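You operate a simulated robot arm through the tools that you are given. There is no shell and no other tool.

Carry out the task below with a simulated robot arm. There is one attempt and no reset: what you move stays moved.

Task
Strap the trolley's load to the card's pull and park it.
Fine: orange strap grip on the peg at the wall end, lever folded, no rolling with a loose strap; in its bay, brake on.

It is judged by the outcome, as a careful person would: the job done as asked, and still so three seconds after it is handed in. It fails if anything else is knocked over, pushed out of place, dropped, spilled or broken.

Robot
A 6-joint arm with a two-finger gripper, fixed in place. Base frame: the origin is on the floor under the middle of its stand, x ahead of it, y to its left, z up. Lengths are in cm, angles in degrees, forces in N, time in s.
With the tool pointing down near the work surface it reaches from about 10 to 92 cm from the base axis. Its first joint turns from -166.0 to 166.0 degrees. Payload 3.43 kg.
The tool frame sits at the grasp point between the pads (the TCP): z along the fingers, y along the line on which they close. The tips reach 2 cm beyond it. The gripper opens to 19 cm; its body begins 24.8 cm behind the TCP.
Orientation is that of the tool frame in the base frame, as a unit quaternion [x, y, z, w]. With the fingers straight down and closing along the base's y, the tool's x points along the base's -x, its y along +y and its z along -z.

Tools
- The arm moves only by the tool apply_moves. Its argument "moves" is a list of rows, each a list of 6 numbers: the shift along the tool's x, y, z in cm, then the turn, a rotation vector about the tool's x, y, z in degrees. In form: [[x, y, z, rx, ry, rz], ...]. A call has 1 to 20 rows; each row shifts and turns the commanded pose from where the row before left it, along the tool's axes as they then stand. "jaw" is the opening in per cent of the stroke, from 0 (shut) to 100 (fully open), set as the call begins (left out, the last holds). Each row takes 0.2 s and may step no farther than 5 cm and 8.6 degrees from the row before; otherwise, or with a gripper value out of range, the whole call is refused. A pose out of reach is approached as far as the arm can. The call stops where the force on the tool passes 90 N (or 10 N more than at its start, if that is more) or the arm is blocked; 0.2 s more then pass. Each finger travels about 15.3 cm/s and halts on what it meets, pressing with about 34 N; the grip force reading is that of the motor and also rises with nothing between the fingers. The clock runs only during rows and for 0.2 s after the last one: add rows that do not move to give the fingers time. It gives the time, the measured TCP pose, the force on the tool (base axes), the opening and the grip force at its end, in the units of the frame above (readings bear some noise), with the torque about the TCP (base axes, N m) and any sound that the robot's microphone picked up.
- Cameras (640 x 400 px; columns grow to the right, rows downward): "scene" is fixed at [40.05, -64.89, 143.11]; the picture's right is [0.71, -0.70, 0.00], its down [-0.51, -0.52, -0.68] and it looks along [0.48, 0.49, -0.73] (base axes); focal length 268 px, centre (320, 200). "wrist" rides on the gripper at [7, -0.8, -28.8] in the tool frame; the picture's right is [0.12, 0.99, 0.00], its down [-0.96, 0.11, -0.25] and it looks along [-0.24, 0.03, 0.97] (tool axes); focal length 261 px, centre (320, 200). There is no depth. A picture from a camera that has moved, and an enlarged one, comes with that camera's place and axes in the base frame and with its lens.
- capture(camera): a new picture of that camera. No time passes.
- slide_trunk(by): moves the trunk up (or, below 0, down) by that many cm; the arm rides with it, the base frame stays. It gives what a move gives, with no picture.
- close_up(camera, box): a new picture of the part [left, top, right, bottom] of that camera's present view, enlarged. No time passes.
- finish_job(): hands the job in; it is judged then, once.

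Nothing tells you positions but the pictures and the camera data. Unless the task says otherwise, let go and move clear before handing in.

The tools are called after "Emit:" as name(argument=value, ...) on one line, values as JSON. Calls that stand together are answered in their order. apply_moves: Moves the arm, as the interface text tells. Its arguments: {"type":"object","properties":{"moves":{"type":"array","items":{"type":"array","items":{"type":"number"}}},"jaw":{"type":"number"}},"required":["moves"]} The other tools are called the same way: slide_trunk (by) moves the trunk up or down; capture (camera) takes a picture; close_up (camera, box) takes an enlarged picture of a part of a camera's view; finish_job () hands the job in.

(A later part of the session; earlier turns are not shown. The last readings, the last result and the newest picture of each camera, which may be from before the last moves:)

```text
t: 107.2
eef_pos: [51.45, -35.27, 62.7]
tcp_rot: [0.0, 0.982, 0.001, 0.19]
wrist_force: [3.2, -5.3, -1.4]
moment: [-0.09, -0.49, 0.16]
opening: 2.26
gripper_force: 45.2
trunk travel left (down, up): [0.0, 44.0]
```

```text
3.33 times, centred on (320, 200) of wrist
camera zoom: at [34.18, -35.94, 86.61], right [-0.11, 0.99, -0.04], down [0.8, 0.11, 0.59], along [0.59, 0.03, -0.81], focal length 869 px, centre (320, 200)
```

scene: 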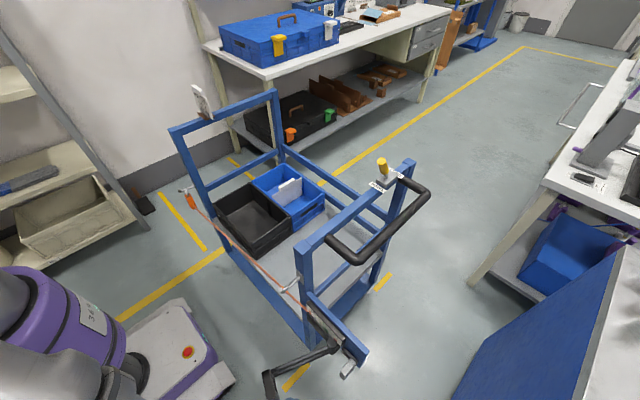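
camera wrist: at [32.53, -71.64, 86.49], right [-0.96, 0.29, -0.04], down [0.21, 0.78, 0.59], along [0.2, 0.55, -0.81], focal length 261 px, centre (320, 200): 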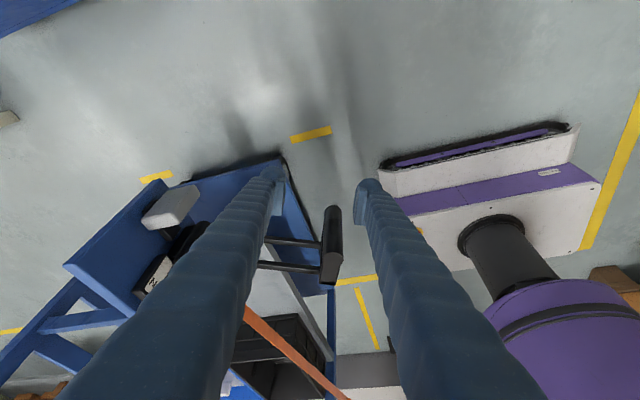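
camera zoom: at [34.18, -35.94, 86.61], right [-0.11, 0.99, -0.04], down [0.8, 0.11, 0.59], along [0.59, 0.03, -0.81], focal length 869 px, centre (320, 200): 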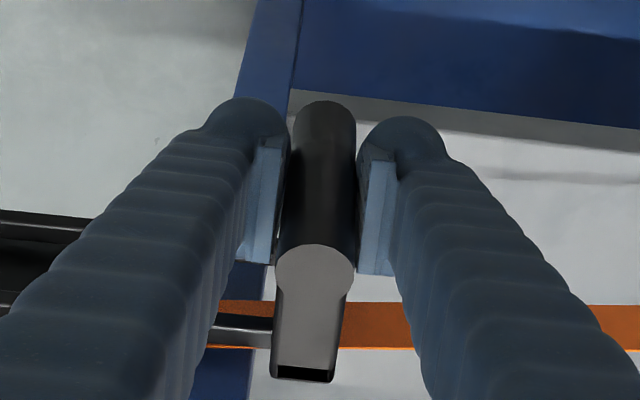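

≈ 192 N now. Next full stroke.

Emit:
apply_moves(moves=[[1.078, -0.37, -0.431, -1.486, 0, -3.714], [1.078, -0.37, -0.431, -1.486, 0, -3.714], [1.078, -0.37, -0.431, -1.486, 0, -3.714], [1.078, -0.37, -0.431, -1.486, 0, -3.714], [1.078, -0.37, -0.431, -1.486, 0, -3.714], [1.078, -0.37, -0.431, -1.486, 0, -3.714], [1.078, -0.37, -0.431, -1.486, 0, -3.714], [1.078, -0.37, -0.431, -1.486, 0, -3.714], [1.078, -0.37, -0.431, -1.486, 0, -3.714], [1.078, -0.37, -0.431, -1.486, 0, -3.714], [1.078, -0.37, -0.431, -1.486, 0, -3.714], [1.078, -0.37, -0.431, -1.486, 0, -3.714], [1.078, -0.37, -0.431, -1.486, 0, -3.714], [1.078, -0.37, -0.431, -1.486, 0, -3.714], [1.078, -0.37, -0.431, -1.486, 0, -3.714]])

Emit:
apply_moves(moves=[[-1.099, 0.288, 0.44, 1.486, 0, 3.714], [-1.099, 0.288, 0.44, 1.486, 0, 3.714], [-1.099, 0.288, 0.44, 1.486, 0, 3.714], [-1.099, 0.288, 0.44, 1.486, 0, 3.714], [-1.099, 0.288, 0.44, 1.486, 0, 3.714], [-1.099, 0.288, 0.44, 1.486, 0, 3.714], [-1.099, 0.288, 0.44, 1.486, 0, 3.714], [-1.099, 0.288, 0.44, 1.486, 0, 3.714], [-1.099, 0.288, 0.44, 1.486, 0, 3.714], [-1.099, 0.288, 0.44, 1.486, 0, 3.714], [-1.099, 0.288, 0.44, 1.486, 0, 3.714], [-1.099, 0.288, 0.44, 1.486, 0, 3.714], [-1.099, 0.288, 0.44, 1.486, 0, 3.714], [-1.099, 0.288, 0.44, 1.486, 0, 3.714], [-1.099, 0.288, 0.44, 1.486, 0, 3.714], [0, 0, 0, 0, 0, 0]])

Emit:
close_up(camera="scene", box=[310, 300, 360, 340])

Emit:
close_up(camera="wrist", box=[240, 140, 400, 260])

```text
t: 110.4
eef_pos: [39.12, -47.59, 62.63]
tcp_rot: [-0.491, 0.85, 0.097, 0.165]
wrist_force: [-9.1, 2.5, 6.2]
moment: [0.33, -0.07, -0.18]
opening: 2.25
gripper_force: 44.9
trunk travel left (down, up): [0.0, 44.0]
```

```text
t: 113.8
eef_pos: [51.35, -35.06, 62.65]
tcp_rot: [0.0, 0.982, 0.001, 0.19]
wrist_force: [3.0, -3.9, -13.3]
moment: [-0.07, -0.87, 0.22]
opening: 2.25
gripper_force: 45.2
trunk travel left (down, up): [0.0, 44.0]
```

```text
10.00 times, centred on (335, 320) of scene
camera zoom: at [40.05, -64.89, 143.11], right [0.71, -0.7, 0.0], down [-0.51, -0.52, -0.68], along [0.48, 0.49, -0.73], focal length 2681 px, centre (170, -1000)
```

zoom: 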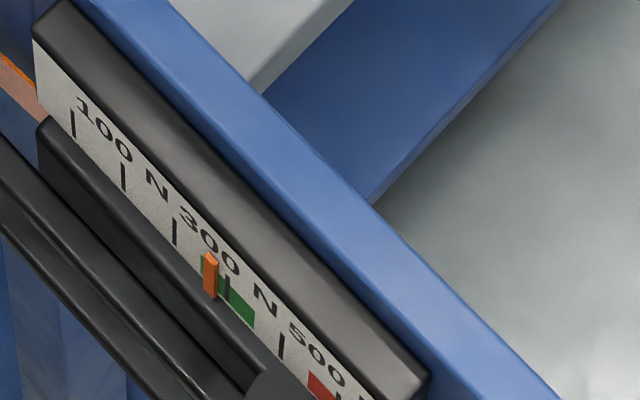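

```text
3.33 times, centred on (320, 200) of wrist
camera zoom: at [34.17, -35.93, 86.6], right [-0.11, 0.99, -0.04], down [0.8, 0.11, 0.59], along [0.59, 0.03, -0.81], focal length 869 px, centre (320, 200)
```

zoom: 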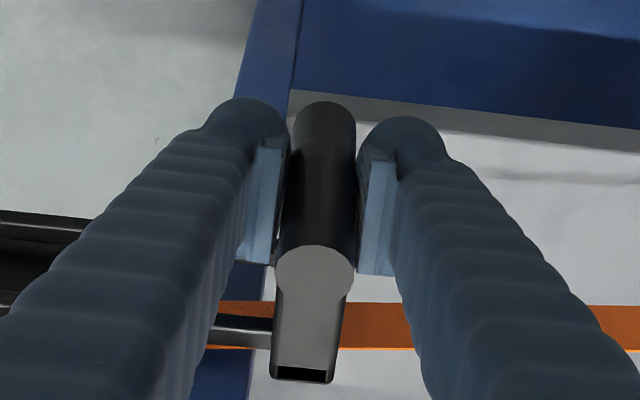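

≈ 269 N. Another full stroke should give ≈ 345 N.

Emit:
apply_moves(moves=[[1.078, -0.37, -0.431, -1.486, 0, -3.714], [1.078, -0.37, -0.431, -1.486, 0, -3.714], [1.078, -0.37, -0.431, -1.486, 0, -3.714], [1.078, -0.37, -0.431, -1.486, 0, -3.714], [1.078, -0.37, -0.431, -1.486, 0, -3.714], [1.078, -0.37, -0.431, -1.486, 0, -3.714], [1.078, -0.37, -0.431, -1.486, 0, -3.714], [1.078, -0.37, -0.431, -1.486, 0, -3.714], [1.078, -0.37, -0.431, -1.486, 0, -3.714], [1.078, -0.37, -0.431, -1.486, 0, -3.714], [1.078, -0.37, -0.431, -1.486, 0, -3.714], [1.078, -0.37, -0.431, -1.486, 0, -3.714], [1.078, -0.37, -0.431, -1.486, 0, -3.714], [1.078, -0.37, -0.431, -1.486, 0, -3.714], [1.078, -0.37, -0.431, -1.486, 0, -3.714]])

Emit:
apply_moves(moves=[[-1.099, 0.288, 0.44, 1.486, 0, 3.714], [-1.099, 0.288, 0.44, 1.486, 0, 3.714], [-1.099, 0.288, 0.44, 1.486, 0, 3.714], [-1.099, 0.288, 0.44, 1.486, 0, 3.714], [-1.099, 0.288, 0.44, 1.486, 0, 3.714], [-1.099, 0.288, 0.44, 1.486, 0, 3.714], [-1.099, 0.288, 0.44, 1.486, 0, 3.714], [-1.099, 0.288, 0.44, 1.486, 0, 3.714], [-1.099, 0.288, 0.44, 1.486, 0, 3.714], [-1.099, 0.288, 0.44, 1.486, 0, 3.714], [-1.099, 0.288, 0.44, 1.486, 0, 3.714], [-1.099, 0.288, 0.44, 1.486, 0, 3.714], [-1.099, 0.288, 0.44, 1.486, 0, 3.714], [-1.099, 0.288, 0.44, 1.486, 0, 3.714], [-1.099, 0.288, 0.44, 1.486, 0, 3.714], [0, 0, 0, 0, 0, 0]])

Emit:
close_up(camera="scene", box=[320, 305, 360, 340])

Emit:
close_up(camera="wrist", box=[240, 140, 400, 260])

```text
t: 117.0
eef_pos: [39.01, -47.5, 62.79]
tcp_rot: [-0.491, 0.85, 0.096, 0.165]
wrist_force: [-1.1, 0.0, 14.9]
moment: [0.43, -0.19, -0.13]
opening: 2.23
gripper_force: 45.2
trunk travel left (down, up): [0.0, 44.0]
```

```text
t: 120.4
eef_pos: [51.55, -35.16, 62.62]
tcp_rot: [0.0, 0.982, 0.001, 0.19]
wrist_force: [4.8, -6.0, -10.7]
moment: [-0.06, -0.95, 0.24]
opening: 2.26
gripper_force: 45.3
trunk travel left (down, up): [0.0, 44.0]
```

```text
11.43 times, centred on (340, 322) of scene
camera zoom: at [40.05, -64.89, 143.11], right [0.71, -0.7, 0.0], down [-0.51, -0.52, -0.68], along [0.48, 0.49, -0.73], focal length 3064 px, centre (91, -1200)
```

zoom: 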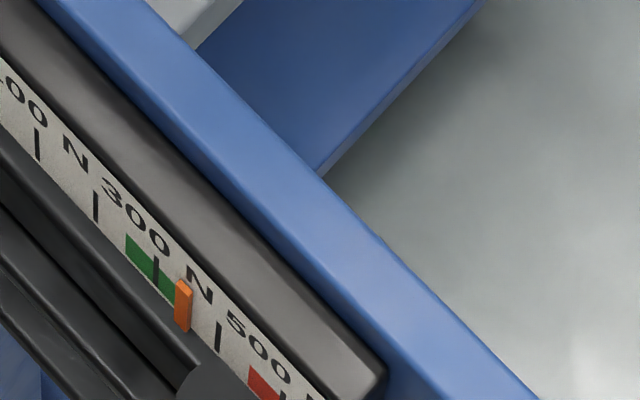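

```text
3.33 times, centred on (320, 200) of wrist
camera zoom: at [34.19, -35.9, 86.55], right [-0.11, 0.99, -0.04], down [0.8, 0.11, 0.59], along [0.59, 0.03, -0.81], focal length 869 px, centre (320, 200)
```

zoom: 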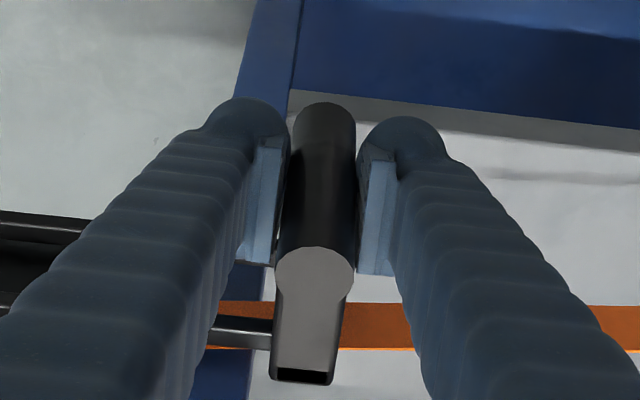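

About 344–352 N (allowing for pointer parallax). I'll make a shorter 32° stroke, then inspect the gauge head-on before any final trim.

Emit:
apply_moves(moves=[[1.078, -0.37, -0.431, -1.486, 0, -3.714], [1.078, -0.37, -0.431, -1.486, 0, -3.714], [1.078, -0.37, -0.431, -1.486, 0, -3.714], [1.078, -0.37, -0.431, -1.486, 0, -3.714], [1.078, -0.37, -0.431, -1.486, 0, -3.714], [1.078, -0.37, -0.431, -1.486, 0, -3.714], [1.078, -0.37, -0.431, -1.486, 0, -3.714], [1.078, -0.37, -0.431, -1.486, 0, -3.714], [0, 0, 0, 0, 0, 0]])

Emit:
apply_moves(moves=[[-1.099, 0.288, 0.44, 1.486, 0, 3.714], [-1.099, 0.288, 0.44, 1.486, 0, 3.714], [-1.099, 0.288, 0.44, 1.486, 0, 3.714], [-1.099, 0.288, 0.44, 1.486, 0, 3.714], [-1.099, 0.288, 0.44, 1.486, 0, 3.714], [-1.099, 0.288, 0.44, 1.486, 0, 3.714], [-1.099, 0.288, 0.44, 1.486, 0, 3.714], [-1.099, 0.288, 0.44, 1.486, 0, 3.714], [0, 0, 0, 0, 0, 0]])

Emit:
close_up(camera="scene", box=[320, 305, 360, 340])

```text
t: 122.4
eef_pos: [43.05, -40.37, 62.55]
tcp_rot: [-0.27, 0.944, 0.052, 0.182]
wrist_force: [-6.7, -17.8, 1.8]
moment: [-0.68, 0.77, -0.19]
opening: 2.24
gripper_force: 45.7
trunk travel left (down, up): [0.0, 44.0]
```

```text
t: 124.4
eef_pos: [51.34, -35.08, 62.6]
tcp_rot: [0.001, 0.982, 0.001, 0.19]
wrist_force: [4.4, -7.0, -9.5]
moment: [-0.09, -0.98, 0.21]
opening: 2.26
gripper_force: 45.4
trunk travel left (down, up): [0.0, 44.0]
```

```text
11.43 times, centred on (340, 322) of scene
camera zoom: at [40.05, -64.89, 143.11], right [0.71, -0.7, 0.0], down [-0.51, -0.52, -0.68], along [0.48, 0.49, -0.73], focal length 3064 px, centre (91, -1200)
```

zoom: 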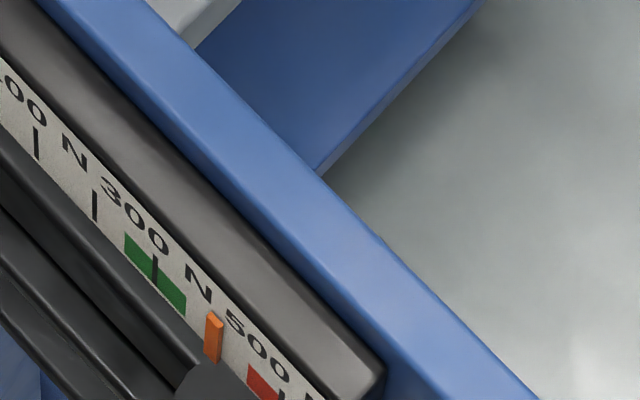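

The pointer is at about the 400 mark. I'll release the folded lever, back off, and read the gauge from the front.

Emit:
apply_moves(moves=[[0, 0, 0, 0, 0, 0], [0, 0, 0, 0, 0, 0], [0, 0, 0, 0, 0, 0], [0, 0, -3, 0, 0, 0], [0, 0, -3, 0, 0, 0], [0, 0, -3, 0, 0, 0], [0, 0, -3, 0, 0, 0], [1.5, 0, -3, 0, 0, 0], [2, 0, -3, 0, 0, 0]], jaw=42)

Emit:
close_up(camera="scene", box=[310, 295, 360, 340])

Emit:
capture(camera="wrist")

```text
t: 126.4
eef_pos: [41.45, -35.1, 78.01]
tcp_rot: [0.001, 0.982, 0.0, 0.189]
wrist_force: [-0.1, -0.5, 0.4]
moment: [0.05, 0.01, 0.01]
opening: 7.98
gripper_force: 0.1
trunk travel left (down, up): [0.0, 44.0]
```

```text
8.89 times, centred on (335, 318) of scene
camera zoom: at [40.05, -64.89, 143.11], right [0.71, -0.7, 0.0], down [-0.51, -0.52, -0.68], along [0.48, 0.49, -0.73], focal length 2384 px, centre (187, -844)
```

zoom: 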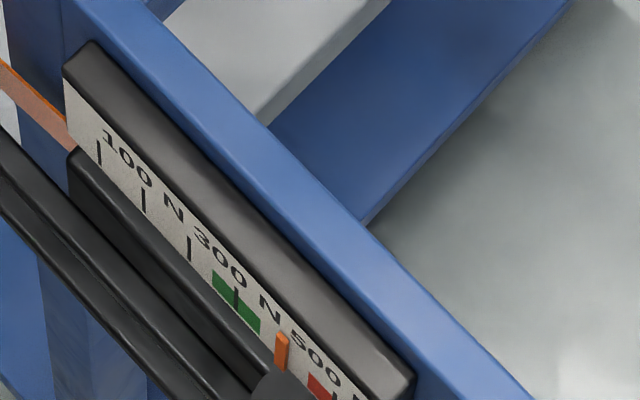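

```text
taken
camera wrist: at [24.11, -35.91, 101.96], right [-0.11, 0.99, -0.04], down [0.8, 0.11, 0.59], along [0.59, 0.03, -0.81], focal length 261 px, centre (320, 200)
```

wrist: 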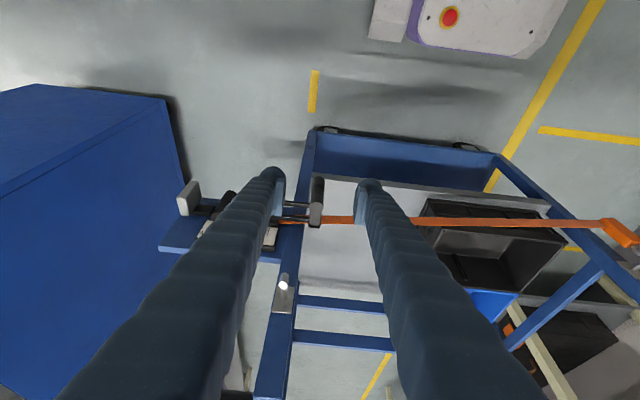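

Emit:
apply_moves(moves=[[0, -3, 0, 0, 0, 0], [0, -3, 0, 0, 0, 0], [0, -3, 0, 0, -4, 0], [0, -3, 0, 0, -4, 0], [0, 0, 0, 0, -4, 0], [0, 0, 0, 0, -4, 0]], jaw=100)

Emit:
capture(camera="wrist")

```text
t: 127.8
eef_pos: [41.37, -47.12, 78.0]
tcp_rot: [0.0, 0.946, 0.001, 0.325]
wrist_force: [-0.2, -0.2, 0.2]
moment: [-0.03, 0.03, -0.02]
opening: 19.02
gripper_force: 0.1
trunk travel left (down, up): [0.0, 44.0]
```

```text
taken
camera wrist: at [18.12, -47.91, 96.25], right [-0.09, 0.99, -0.07], down [0.61, 0.11, 0.79], along [0.79, 0.03, -0.61], focal length 261 px, centre (320, 200)
```

wrist: 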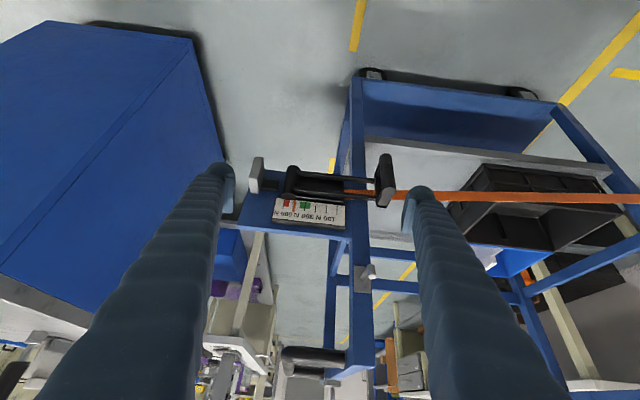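

Emit:
close_up(camera="wrist", box=[265, 185, 350, 240])

Emit:
close_up(camera="wrist", box=[275, 190, 315, 225])

Emit:
close_up(camera="wrist", box=[230, 140, 400, 250])

```text
7.27 times, centred on (308, 212) of wrist
camera zoom: at [18.12, -47.91, 96.25], right [-0.09, 0.99, -0.07], down [0.61, 0.11, 0.79], along [0.79, 0.03, -0.61], focal length 1896 px, centre (411, 109)
```

zoom: 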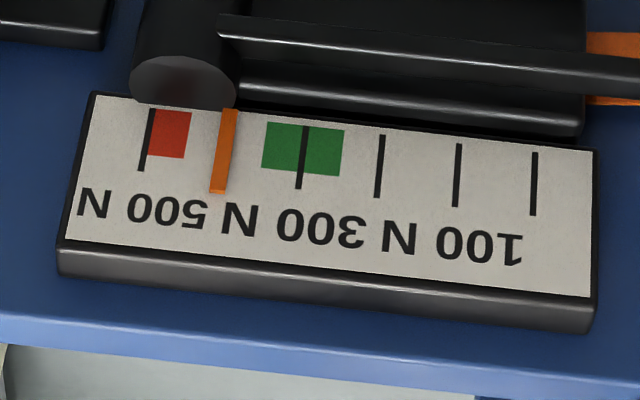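

```text
11.43 times, centred on (295, 208) of wrist
camera zoom: at [18.12, -47.91, 96.25], right [-0.09, 0.99, -0.07], down [0.61, 0.11, 0.79], along [0.79, 0.03, -0.61], focal length 2979 px, centre (606, 114)
```

zoom: 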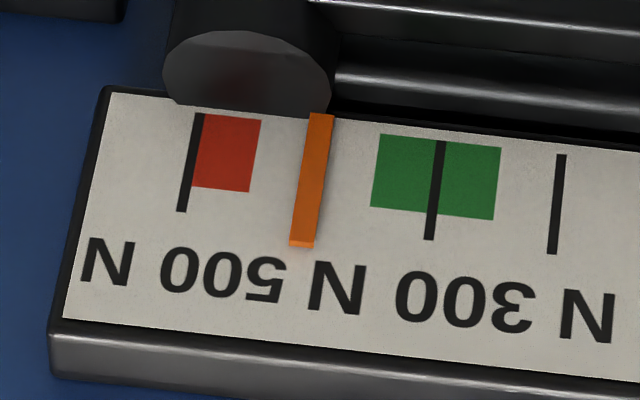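

```text
3.64 times, centred on (315, 195) of wrist
camera zoom: at [18.12, -47.91, 96.25], right [-0.09, 0.99, -0.07], down [0.61, 0.11, 0.79], along [0.79, 0.03, -0.61], focal length 948 px, centre (338, 218)
```

zoom: 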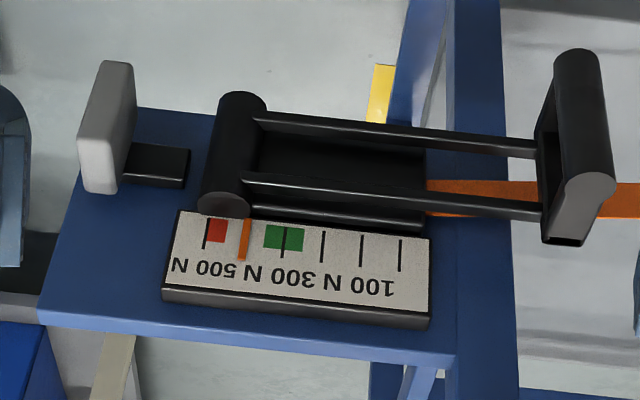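

The head-on view shows the pointer exactly over the 400 N tick with the lever folded. Next is the brake, so I'll raise the trunk and the arm clear, then go look at the yellow brake knob near [91, -39].

Emit:
slide_trunk(by=30)

Emit:
apply_moves(moves=[[0, 0, 0, 0, 4, 0], [0, 0, 0, 0, 4, 0], [0, 0, 0, 0, 4, 0], [0, 0, 0, 0, 4, 0], [0, 0, 0, 0, 4, 0], [-3, 1, -1, 0, 0, 0], [-3, 1, -1, 0, 0, 0], [-3, 1, -1, 0, 0, 0], [-3, 1, -1, 0, 0, 0]])

```text
t: 130.8
eef_pos: [41.3, -47.16, 107.98]
tcp_rot: [0.0, 0.946, 0.001, 0.324]
wrist_force: [-0.1, 0.2, 0.6]
moment: [0.01, 0.02, 0.01]
opening: 19.01
gripper_force: 0.1
trunk travel left (down, up): [-30.0, 14.0]
```

```text
t: 132.8
eef_pos: [51.64, -43.06, 115.65]
tcp_rot: [0.0, 0.988, 0.001, 0.155]
wrist_force: [0.0, 0.3, -0.5]
moment: [-0.04, 0.01, -0.03]
opening: 19.01
gripper_force: 0.0
trunk travel left (down, up): [-30.0, 14.0]
```

Emit:
apply_moves(moves=[[-3.8, 0.6, 1.2, 0, 0, 0], [-3.8, 0.6, 1.2, 0, 0, 0], [-3.8, 0.6, 1.2, 0, 0, 0], [-3.8, 0.6, 1.2, 0, 0, 0], [-3.8, 0.6, 1.2, 0, 0, 0]])

Emit:
capture(camera="wrist")

Emit:
capture(camera="scene")

```text
t: 134.0
eef_pos: [71.76, -40.11, 115.44]
tcp_rot: [0.001, 0.988, 0.001, 0.154]
wrist_force: [0.2, 1.7, -1.1]
moment: [-0.02, 0.05, 0.0]
opening: 19.02
gripper_force: 0.0
trunk travel left (down, up): [-30.0, 14.0]
```

```text
taken
camera wrist: at [56.19, -40.98, 140.55], right [-0.11, 0.99, -0.03], down [0.84, 0.11, 0.53], along [0.53, 0.03, -0.85], focal length 261 px, centre (320, 200)
```

wrist: 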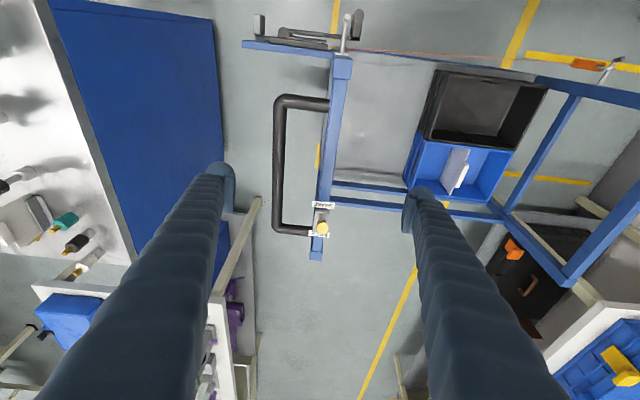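

```text
taken
```

scene: 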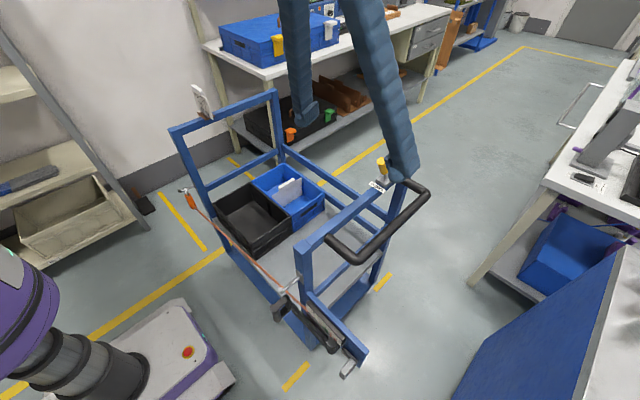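

Emit:
close_up(camera="wrist", box=[265, 190, 365, 270])

Emit:
close_up(camera="wrist", box=[240, 50, 380, 270])

Emit:
close_up(camera="scene", box=[310, 140, 440, 280])

```text
5.00 times, centred on (315, 230) of wrist
camera zoom: at [56.19, -40.98, 140.55], right [-0.11, 0.99, -0.03], down [0.84, 0.11, 0.53], along [0.53, 0.03, -0.85], focal length 1303 px, centre (345, 50)
```

zoom: 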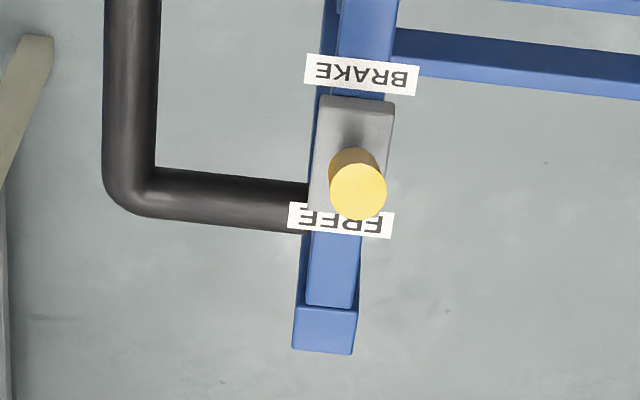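

```text
1.82 times, centred on (310, 160) of wrist
camera zoom: at [56.19, -40.98, 140.55], right [-0.11, 0.99, -0.03], down [0.84, 0.11, 0.53], along [0.53, 0.03, -0.85], focal length 474 px, centre (338, 273)
```

zoom: 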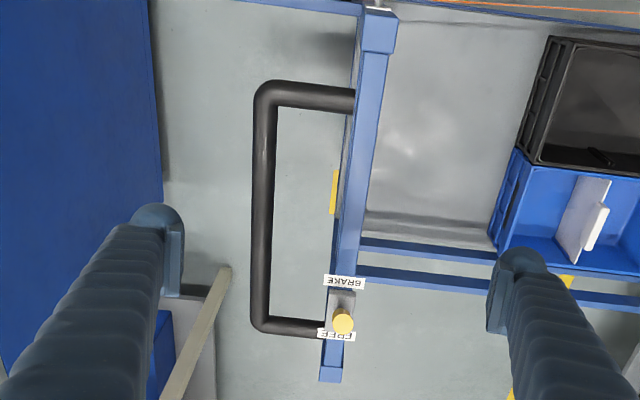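

```text
2.86 times, centred on (375, 210) of scene
camera zoom: at [40.05, -64.89, 143.11], right [0.71, -0.7, 0.0], down [-0.51, -0.52, -0.68], along [0.48, 0.49, -0.73], focal length 766 px, centre (163, 171)
```

zoom: 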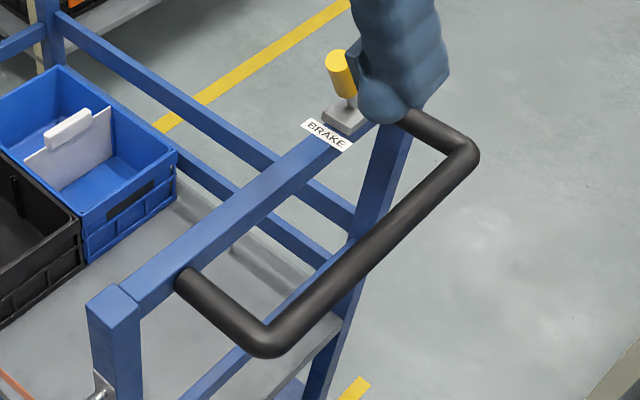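

Brake knob top is at ≈ [84.6, -39.1, 104], leaning toward BRAKE; the handle bar runs along x (67–94) at y ≈ -48.4, z ≈ 92.7. I'll pitch the tool and approach the knob to swing it to FREE now that the strap is tight.

Emit:
apply_moves(moves=[[0, 0, 0, 0, -4, 0], [0, 0, 0, 0, -4, 0], [0, 0, 0, 0, -4, 0], [-3, 0.3, -0.2, 0, 0, 0], [-3, 0.3, 0, 0, 0, 0], [-3, 0.3, 3, 0, 0, 0], [0, 0, 3, 0, 0, 0], [0, 0, 0, 0, 0, 0]], jaw=38)

Emit:
capture(camera="wrist")

```text
t: 135.8
eef_pos: [82.34, -39.27, 115.16]
tcp_rot: [0.001, 0.966, 0.001, 0.258]
wrist_force: [0.6, -0.5, -0.4]
moment: [0.02, -0.03, 0.04]
opening: 7.26
gripper_force: 0.0
trunk travel left (down, up): [-30.0, 14.0]
```

```text
taken
camera wrist: at [61.81, -40.07, 136.42], right [-0.1, 0.99, -0.06], down [0.71, 0.11, 0.69], along [0.69, 0.03, -0.72], focal length 261 px, centre (320, 200)
```

wrist: 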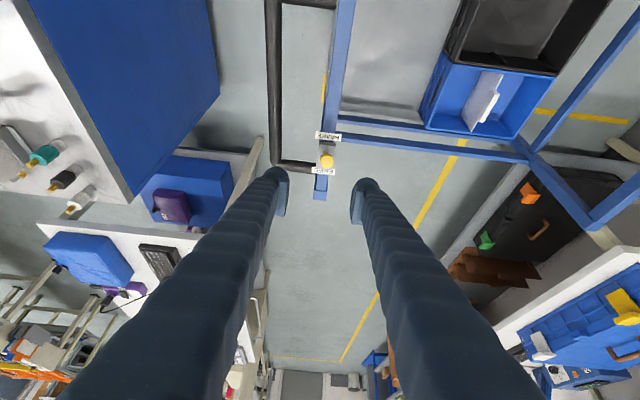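

Emit:
apply_moves(moves=[[1.9, 0.25, 0, 0, 0, 0], [1.82, 0.2, 0, 0, 0, 0], [0, 0, 3, 0, 0, 0], [0, 0, 3, 0, 0, 0], [0, 0, 0, 0, 0, 0]])

Emit:
close_up(camera="wrist", box=[240, 120, 400, 240])

Emit:
close_up(camera="scene", box=[330, 110, 450, 220])

```text
t: 137.0
eef_pos: [82.1, -38.81, 108.18]
tcp_rot: [0.0, 0.966, 0.001, 0.257]
wrist_force: [0.1, -0.5, 0.2]
moment: [-0.03, 0.0, 0.0]
opening: 7.23
gripper_force: 0.0
trunk travel left (down, up): [-30.0, 14.0]
```

```text
3.33 times, centred on (320, 180) of wrist
camera zoom: at [61.57, -39.59, 129.4], right [-0.1, 0.99, -0.06], down [0.71, 0.11, 0.69], along [0.7, 0.03, -0.72], focal length 869 px, centre (320, 267)
```

zoom: 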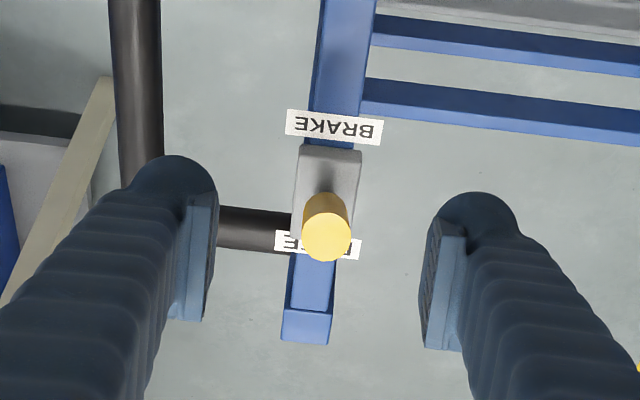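

```text
3.64 times, centred on (390, 165) of scene
camera zoom: at [40.05, -64.89, 143.11], right [0.71, -0.7, 0.0], down [-0.51, -0.52, -0.68], along [0.48, 0.49, -0.73], focal length 975 px, centre (66, 327)
```

zoom: 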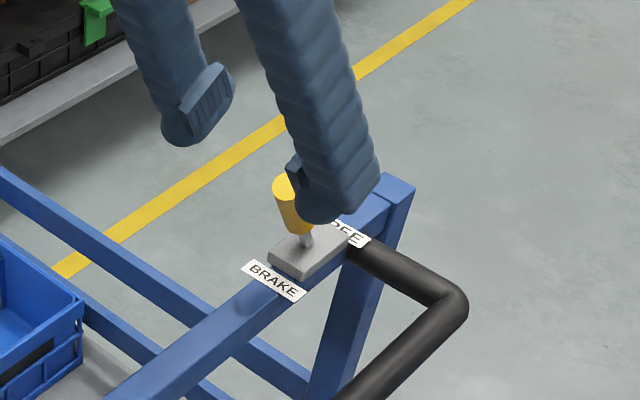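

Emit:
apply_moves(moves=[[0, 0, 3.5, 0, 0, 0], [0, 0, 3.4, 0, 0, 0], [0, 0, 0, 0, 0, 0]])

Emit:
close_up(camera="wrist", box=[240, 120, 400, 240])

Emit:
close_up(camera="scene", box=[330, 110, 450, 220])

```text
t: 137.8
eef_pos: [85.43, -38.89, 102.08]
tcp_rot: [0.001, 0.966, 0.001, 0.257]
wrist_force: [-0.2, 0.3, 0.2]
moment: [-0.01, -0.06, -0.01]
opening: 7.24
gripper_force: 0.0
trunk travel left (down, up): [-30.0, 14.0]
```

```text
3.33 times, centred on (320, 180) of wrist
camera zoom: at [64.99, -39.6, 123.3], right [-0.1, 0.99, -0.06], down [0.71, 0.11, 0.69], along [0.7, 0.03, -0.72], focal length 869 px, centre (320, 267)
```

zoom: 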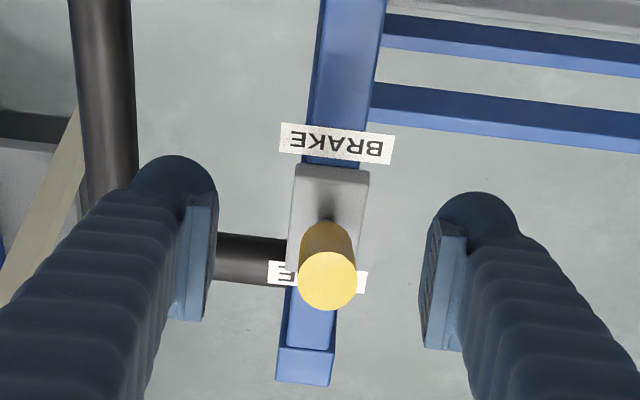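

```text
3.64 times, centred on (390, 165) of scene
camera zoom: at [40.05, -64.89, 143.11], right [0.71, -0.7, 0.0], down [-0.51, -0.52, -0.68], along [0.48, 0.49, -0.73], focal length 975 px, centre (66, 327)
```

zoom: 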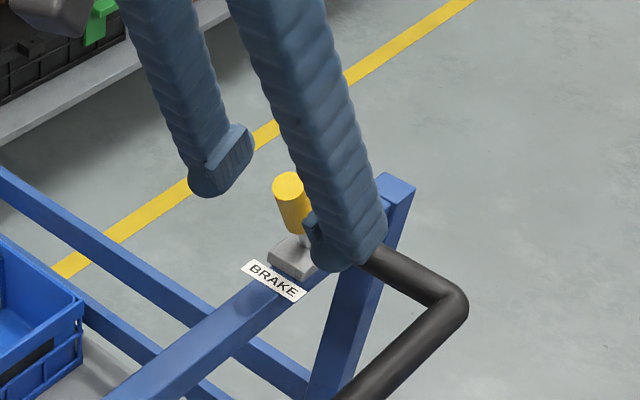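

Emit:
apply_moves(moves=[[0, 0, 0, 0, 0, 0], [0, 0, 0, 0, 0, 0], [0, 0, 0, 0, 0, 0]], jaw=0)

Emit:
close_up(camera="wrist", box=[240, 120, 400, 240])

```text
t: 138.6
eef_pos: [85.36, -38.63, 102.38]
tcp_rot: [0.0, 0.966, 0.001, 0.259]
wrist_force: [-14.0, 18.1, 27.2]
moment: [0.61, -0.6, -0.01]
opening: 0.0
gripper_force: 35.1
trunk travel left (down, up): [-30.0, 14.0]
```

```text
3.33 times, centred on (320, 180) of wrist
camera zoom: at [64.74, -39.4, 123.61], right [-0.1, 0.99, -0.06], down [0.71, 0.11, 0.7], along [0.7, 0.03, -0.72], focal length 869 px, centre (320, 267)
```

zoom: 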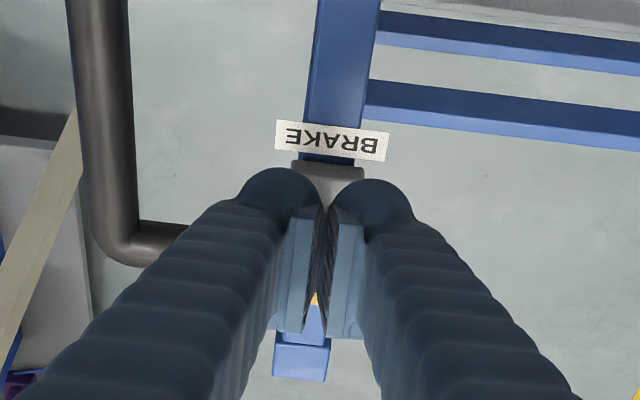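

The knob slipped from between the pads (jaws fully closed). I'll check where it is.

Emit:
close_up(camera="scene", box=[330, 110, 450, 220])

Emit:
close_up(camera="wrist", box=[290, 170, 350, 220])

```text
3.64 times, centred on (390, 165) of scene
camera zoom: at [40.05, -64.89, 143.11], right [0.71, -0.7, 0.0], down [-0.51, -0.52, -0.68], along [0.48, 0.49, -0.73], focal length 975 px, centre (66, 327)
```

zoom: 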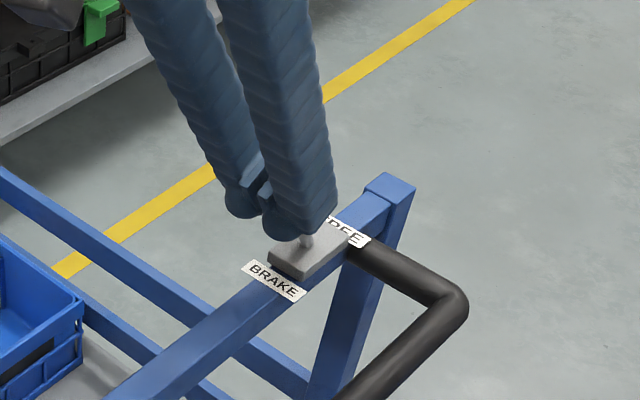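

```text
8.00 times, centred on (320, 195) of wrist
camera zoom: at [64.74, -39.4, 123.61], right [-0.1, 0.99, -0.06], down [0.71, 0.11, 0.7], along [0.7, 0.03, -0.72], focal length 2085 px, centre (320, 240)
```

zoom: 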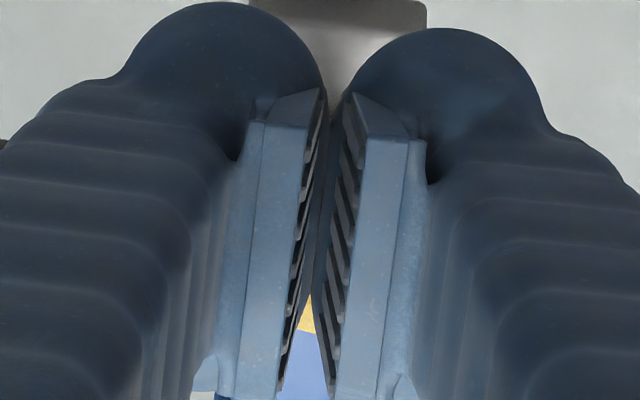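

The closed fingers sit just on the BRAKE side of the knob, which is ideal for pushing it toward FREE. Push +x gently.

Emit:
apply_moves(moves=[[-0.69, 0, 0.4, 0, 0, 0], [-0.69, 0, 0.4, 0, 0, 0], [-0.69, 0, 0.4, 0, 0, 0], [0, 0, 0, 0, 0, 0]])

Emit:
close_up(camera="scene", box=[330, 110, 450, 220])

Emit:
close_up(camera="wrist", box=[240, 120, 400, 240])

```text
t: 139.6
eef_pos: [87.5, -38.55, 103.16]
tcp_rot: [0.0, 0.965, -0.001, 0.264]
wrist_force: [-27.0, 29.0, 79.6]
moment: [0.55, -0.86, 0.76]
opening: 0.6
gripper_force: 34.7
trunk travel left (down, up): [-30.0, 14.0]
```

```text
3.64 times, centred on (390, 165) of scene
camera zoom: at [40.05, -64.89, 143.11], right [0.71, -0.7, 0.0], down [-0.51, -0.52, -0.68], along [0.48, 0.49, -0.73], focal length 975 px, centre (66, 327)
```

zoom: 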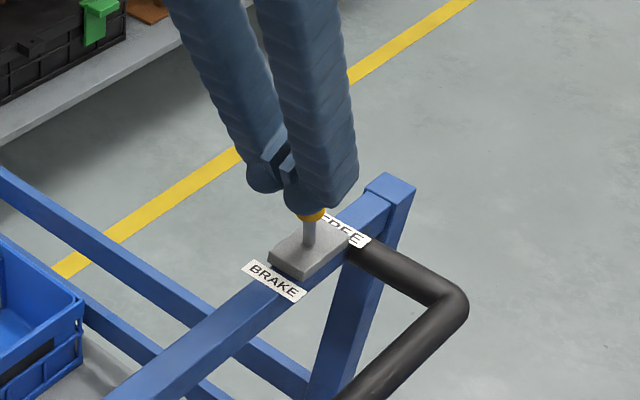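

```text
3.33 times, centred on (320, 180) of wrist
camera zoom: at [66.77, -39.19, 124.28], right [-0.1, 0.99, -0.06], down [0.7, 0.12, 0.7], along [0.7, 0.03, -0.71], focal length 869 px, centre (320, 267)
```

zoom: 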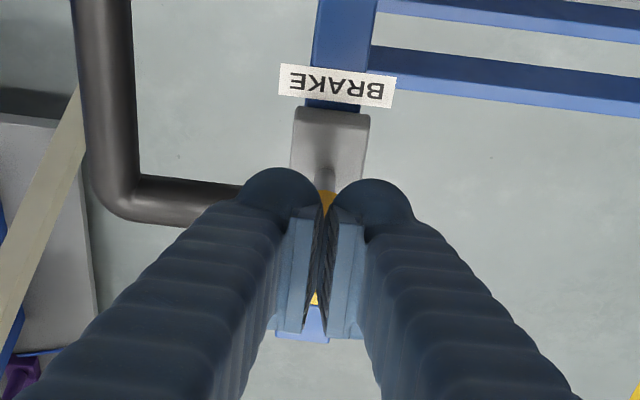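

There's a high upward force—the fingertips are riding on the knob. Back off upward and look again.

Emit:
apply_moves(moves=[[0, 0, -1.5, 0, 0, 0], [0, 0, -2, 0, 0, 0], [0, 0, -3, 0, 0, 0]])

Emit:
close_up(camera="scene", box=[330, 110, 450, 220])

Emit:
close_up(camera="wrist", box=[240, 100, 400, 240])

```text
t: 140.4
eef_pos: [84.57, -38.86, 107.45]
tcp_rot: [0.001, 0.966, 0.001, 0.257]
wrist_force: [-0.6, 0.1, 0.0]
moment: [0.05, -0.03, 0.06]
opening: 0.01
gripper_force: 34.7
trunk travel left (down, up): [-30.0, 14.0]
```

```text
3.64 times, centred on (390, 165) of scene
camera zoom: at [40.05, -64.89, 143.11], right [0.71, -0.7, 0.0], down [-0.51, -0.52, -0.68], along [0.48, 0.49, -0.73], focal length 975 px, centre (66, 327)
```

zoom: 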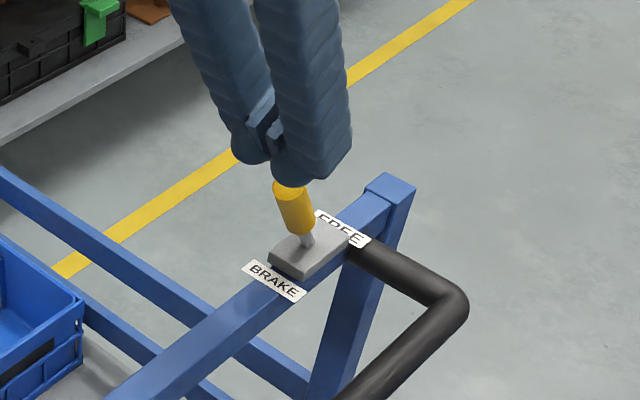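

```text
2.86 times, centred on (320, 170) of wrist
camera zoom: at [64.07, -39.68, 128.8], right [-0.1, 0.99, -0.06], down [0.71, 0.11, 0.69], along [0.69, 0.03, -0.72], focal length 745 px, centre (320, 286)
```

zoom: 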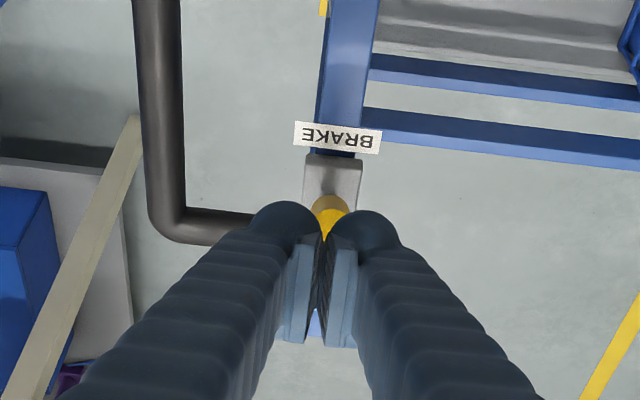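

The knob is still at BRAKE; its top is really at ≈ [86.6, -38.6, 101.9], lower than I assumed, so I pinched only its top edge. Reopen and grip lower at z ≈ 99.8.

Emit:
apply_moves(moves=[[0, 0, 0, 0, 0, 0], [0, 0, 0, 0, 0, 0], [1.14, 0.1, 0, 0, 0, 0], [0, 0, 2.7, 0, 0, 0], [0, 0, 2.7, 0, 0, 0], [0, 0, 2.6, 0, 0, 0], [0, 0, 0, 0, 0, 0]], jaw=38)

Emit:
close_up(camera="wrist", box=[240, 120, 400, 240])

Emit:
close_up(camera="scene", box=[330, 110, 450, 220])

```text
t: 142.0
eef_pos: [87.5, -38.71, 100.27]
tcp_rot: [0.0, 0.966, 0.0, 0.257]
wrist_force: [-0.1, -0.6, -0.9]
moment: [0.08, -0.01, 0.04]
opening: 7.21
gripper_force: 0.1
trunk travel left (down, up): [-30.0, 14.0]
```

```text
3.33 times, centred on (320, 180) of wrist
camera zoom: at [67.08, -39.53, 121.45], right [-0.1, 0.99, -0.06], down [0.71, 0.11, 0.69], along [0.7, 0.03, -0.72], focal length 869 px, centre (320, 267)
```

zoom: 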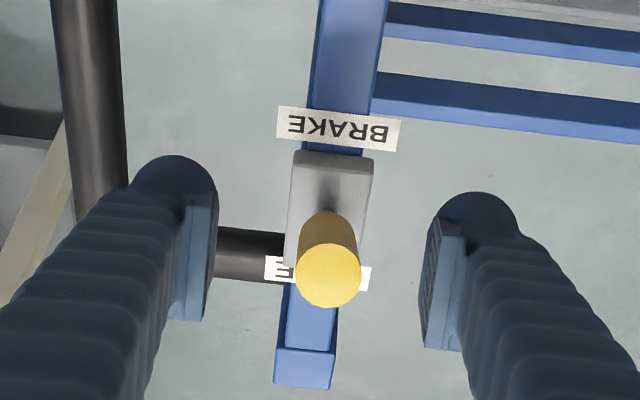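

```text
3.64 times, centred on (390, 165) of scene
camera zoom: at [40.05, -64.89, 143.11], right [0.71, -0.7, 0.0], down [-0.51, -0.52, -0.68], along [0.48, 0.49, -0.73], focal length 975 px, centre (66, 327)
```

zoom: 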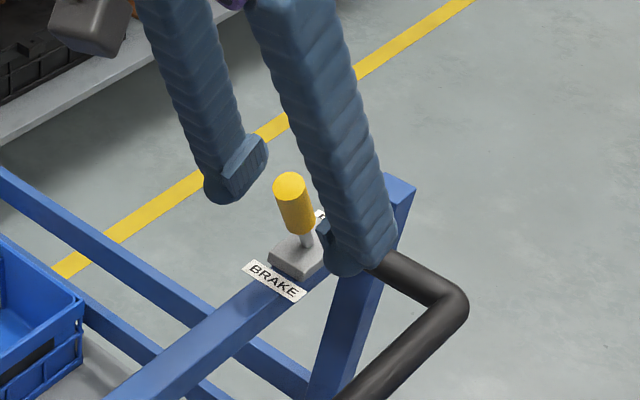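

Emit:
apply_moves(moves=[[0, 0.1, 1.3, 0, 0, 0], [0, 0, 0, 0, 0, 0]])

Emit:
apply_moves(moves=[[0, 0, 0, 0, 0, 0], [0, 0, 0, 0, 0, 0], [0, 0, 0, 0, 0, 0]], jaw=0)

Emit:
close_up(camera="wrist", box=[240, 120, 400, 240])

Emit:
close_up(camera="scene", box=[330, 110, 450, 220])

```text
t: 142.6
eef_pos: [88.14, -38.74, 98.95]
tcp_rot: [0.001, 0.966, 0.0, 0.257]
wrist_force: [-0.5, -0.7, 0.4]
moment: [0.01, 0.04, 0.01]
opening: 7.22
gripper_force: 0.1
trunk travel left (down, up): [-30.0, 14.0]
```

```text
t: 143.4
eef_pos: [88.16, -38.49, 99.05]
tcp_rot: [0.001, 0.966, 0.001, 0.257]
wrist_force: [1.2, 8.7, -2.2]
moment: [0.03, 0.01, 0.07]
opening: 2.05
gripper_force: 45.6
trunk travel left (down, up): [-30.0, 14.0]
```

```text
3.33 times, centred on (320, 180) of wrist
camera zoom: at [67.82, -39.27, 120.26], right [-0.1, 0.99, -0.06], down [0.71, 0.11, 0.69], along [0.69, 0.03, -0.72], focal length 869 px, centre (320, 267)
```

zoom: 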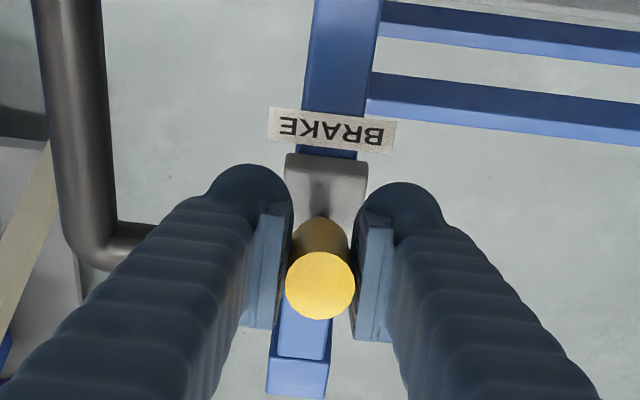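

```text
3.64 times, centred on (390, 165) of scene
camera zoom: at [40.05, -64.89, 143.11], right [0.71, -0.7, 0.0], down [-0.51, -0.52, -0.68], along [0.48, 0.49, -0.73], focal length 975 px, centre (66, 327)
```

zoom: 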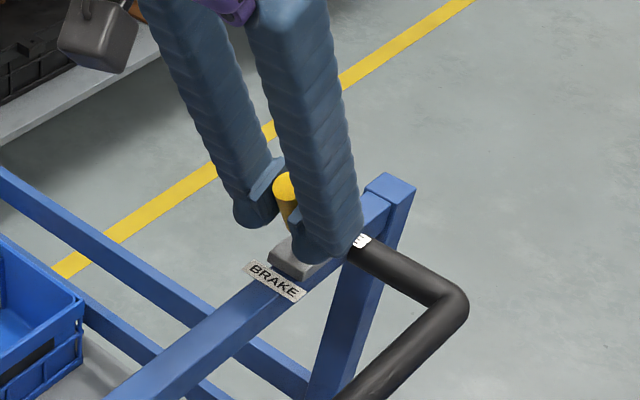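

Gripped firmly (2.05 cm). Swing it toward FREE along +x.

Emit:
apply_moves(moves=[[-0.52, 0, 0.3, 0, 0, 0], [-0.52, 0, 0.3, 0, 0, 0], [-0.52, 0, 0.3, 0, 0, 0], [-0.52, 0, 0.3, 0, 0, 0], [0, 0, 0, 0, 0, 0]])

Emit:
close_up(camera="wrist", box=[240, 120, 400, 240])

Emit:
close_up(camera="scene", box=[330, 110, 450, 220])

```text
t: 144.6
eef_pos: [90.62, -38.45, 99.21]
tcp_rot: [0.001, 0.966, 0.001, 0.258]
wrist_force: [-20.2, 11.2, 10.5]
moment: [0.13, 1.03, -0.01]
opening: 2.06
gripper_force: 44.9
trunk travel left (down, up): [-30.0, 14.0]
```

```text
3.33 times, centred on (320, 180) of wrist
camera zoom: at [70.06, -39.25, 120.5], right [-0.1, 0.99, -0.06], down [0.71, 0.11, 0.69], along [0.7, 0.03, -0.72], focal length 869 px, centre (320, 267)
```

zoom: 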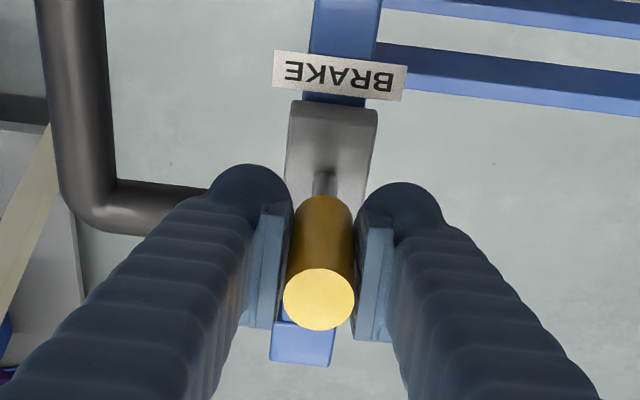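

```text
3.64 times, centred on (390, 165) of scene
camera zoom: at [40.05, -64.89, 143.11], right [0.71, -0.7, 0.0], down [-0.51, -0.52, -0.68], along [0.48, 0.49, -0.73], focal length 975 px, centre (66, 327)
```

zoom: 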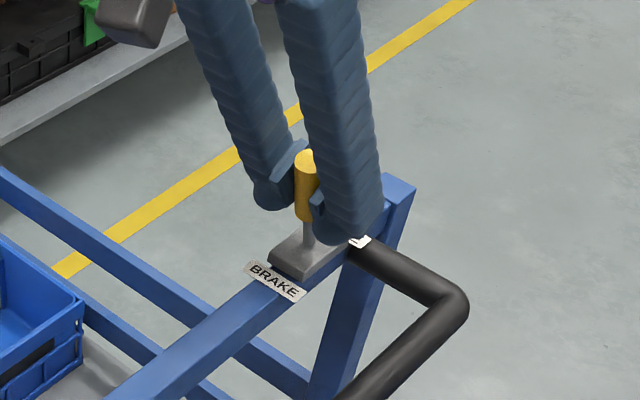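

The knob is upright mid-way with modest force. Continue to FREE.

Emit:
apply_moves(moves=[[-0.52, 0, 0.3, 0, 0, 0], [-0.5, 0, 0.35, 0, 0, 0], [-0.48, 0, 0.38, 0, 0, 0], [-0.45, 0, 0.4, 0, 0, 0], [0, 0, 0, 0, 0, 0]])

Emit:
close_up(camera="wrist", box=[240, 120, 400, 240])

Emit:
close_up(camera="scene", box=[330, 110, 450, 220])

```text
t: 145.8
eef_pos: [93.05, -38.58, 98.69]
tcp_rot: [0.0, 0.966, 0.001, 0.257]
wrist_force: [-18.8, 10.9, 0.2]
moment: [-0.06, 1.09, -0.14]
opening: 1.7
gripper_force: 44.9
trunk travel left (down, up): [-30.0, 14.0]
```

```text
3.33 times, centred on (320, 180) of wrist
camera zoom: at [72.44, -39.31, 120.05], right [-0.1, 0.99, -0.06], down [0.71, 0.11, 0.69], along [0.7, 0.03, -0.72], focal length 869 px, centre (320, 267)
```

zoom: 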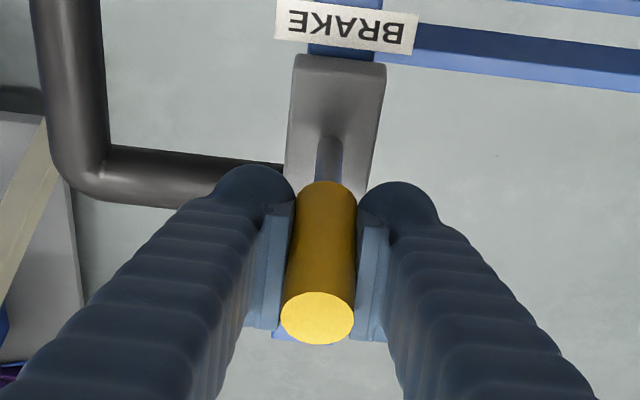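

```text
3.64 times, centred on (390, 165) of scene
camera zoom: at [40.05, -64.89, 143.11], right [0.71, -0.7, 0.0], down [-0.51, -0.52, -0.68], along [0.48, 0.49, -0.73], focal length 975 px, centre (66, 327)
```

zoom: 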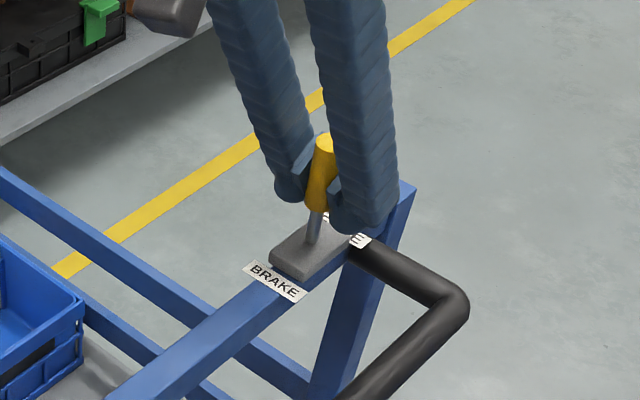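

Emit:
apply_moves(moves=[[-0.4, 0, 0.4, 0, 0, 0], [-0.3, 0, 0.3, 0, 0, 0], [0, 0, 0, 0, 0, 0]])

Emit:
apply_moves(moves=[[0, 0, 0, 0, 0, 0], [0, 0, 0, 0, 0, 0], [0, 0, -3, 0, 0, 0], [0, 0, -3, 0, 0, 0]], jaw=38)

Emit:
close_up(camera="scene", box=[330, 110, 450, 220])

Emit:
close_up(camera="wrist", box=[240, 120, 400, 240])

```text
t: 146.6
eef_pos: [93.85, -38.59, 98.62]
tcp_rot: [0.001, 0.966, 0.0, 0.257]
wrist_force: [-16.5, 9.7, 8.0]
moment: [-0.04, 1.14, -0.13]
opening: 1.69
gripper_force: 45.0
trunk travel left (down, up): [-30.0, 14.0]
```

```text
t: 147.6
eef_pos: [91.02, -38.36, 103.6]
tcp_rot: [0.0, 0.967, 0.001, 0.257]
wrist_force: [0.3, -0.5, -0.1]
moment: [-0.02, 0.0, -0.05]
opening: 7.24
gripper_force: 0.0
trunk travel left (down, up): [-30.0, 14.0]
```

```text
3.64 times, centred on (390, 165) of scene
camera zoom: at [40.05, -64.89, 143.11], right [0.71, -0.7, 0.0], down [-0.51, -0.52, -0.68], along [0.48, 0.49, -0.73], focal length 975 px, centre (66, 327)
```

zoom: 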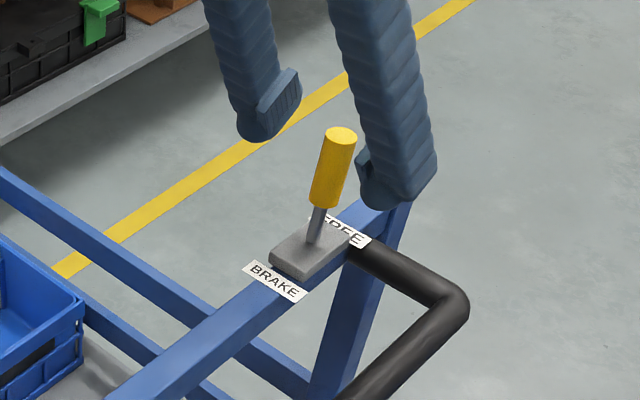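

```text
3.33 times, centred on (320, 180) of wrist
camera zoom: at [70.53, -39.26, 124.95], right [-0.1, 0.99, -0.06], down [0.71, 0.11, 0.69], along [0.69, 0.03, -0.72], focal length 869 px, centre (320, 267)
```

zoom: 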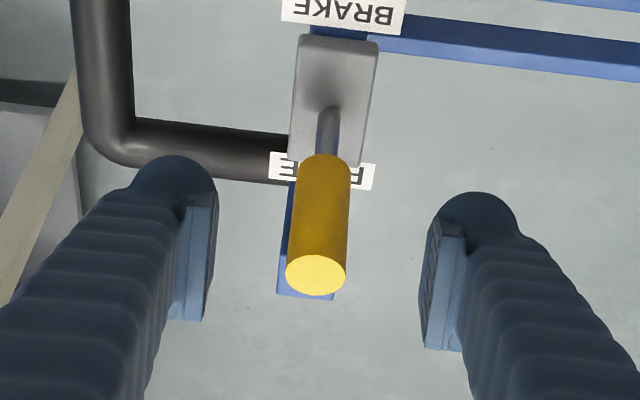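

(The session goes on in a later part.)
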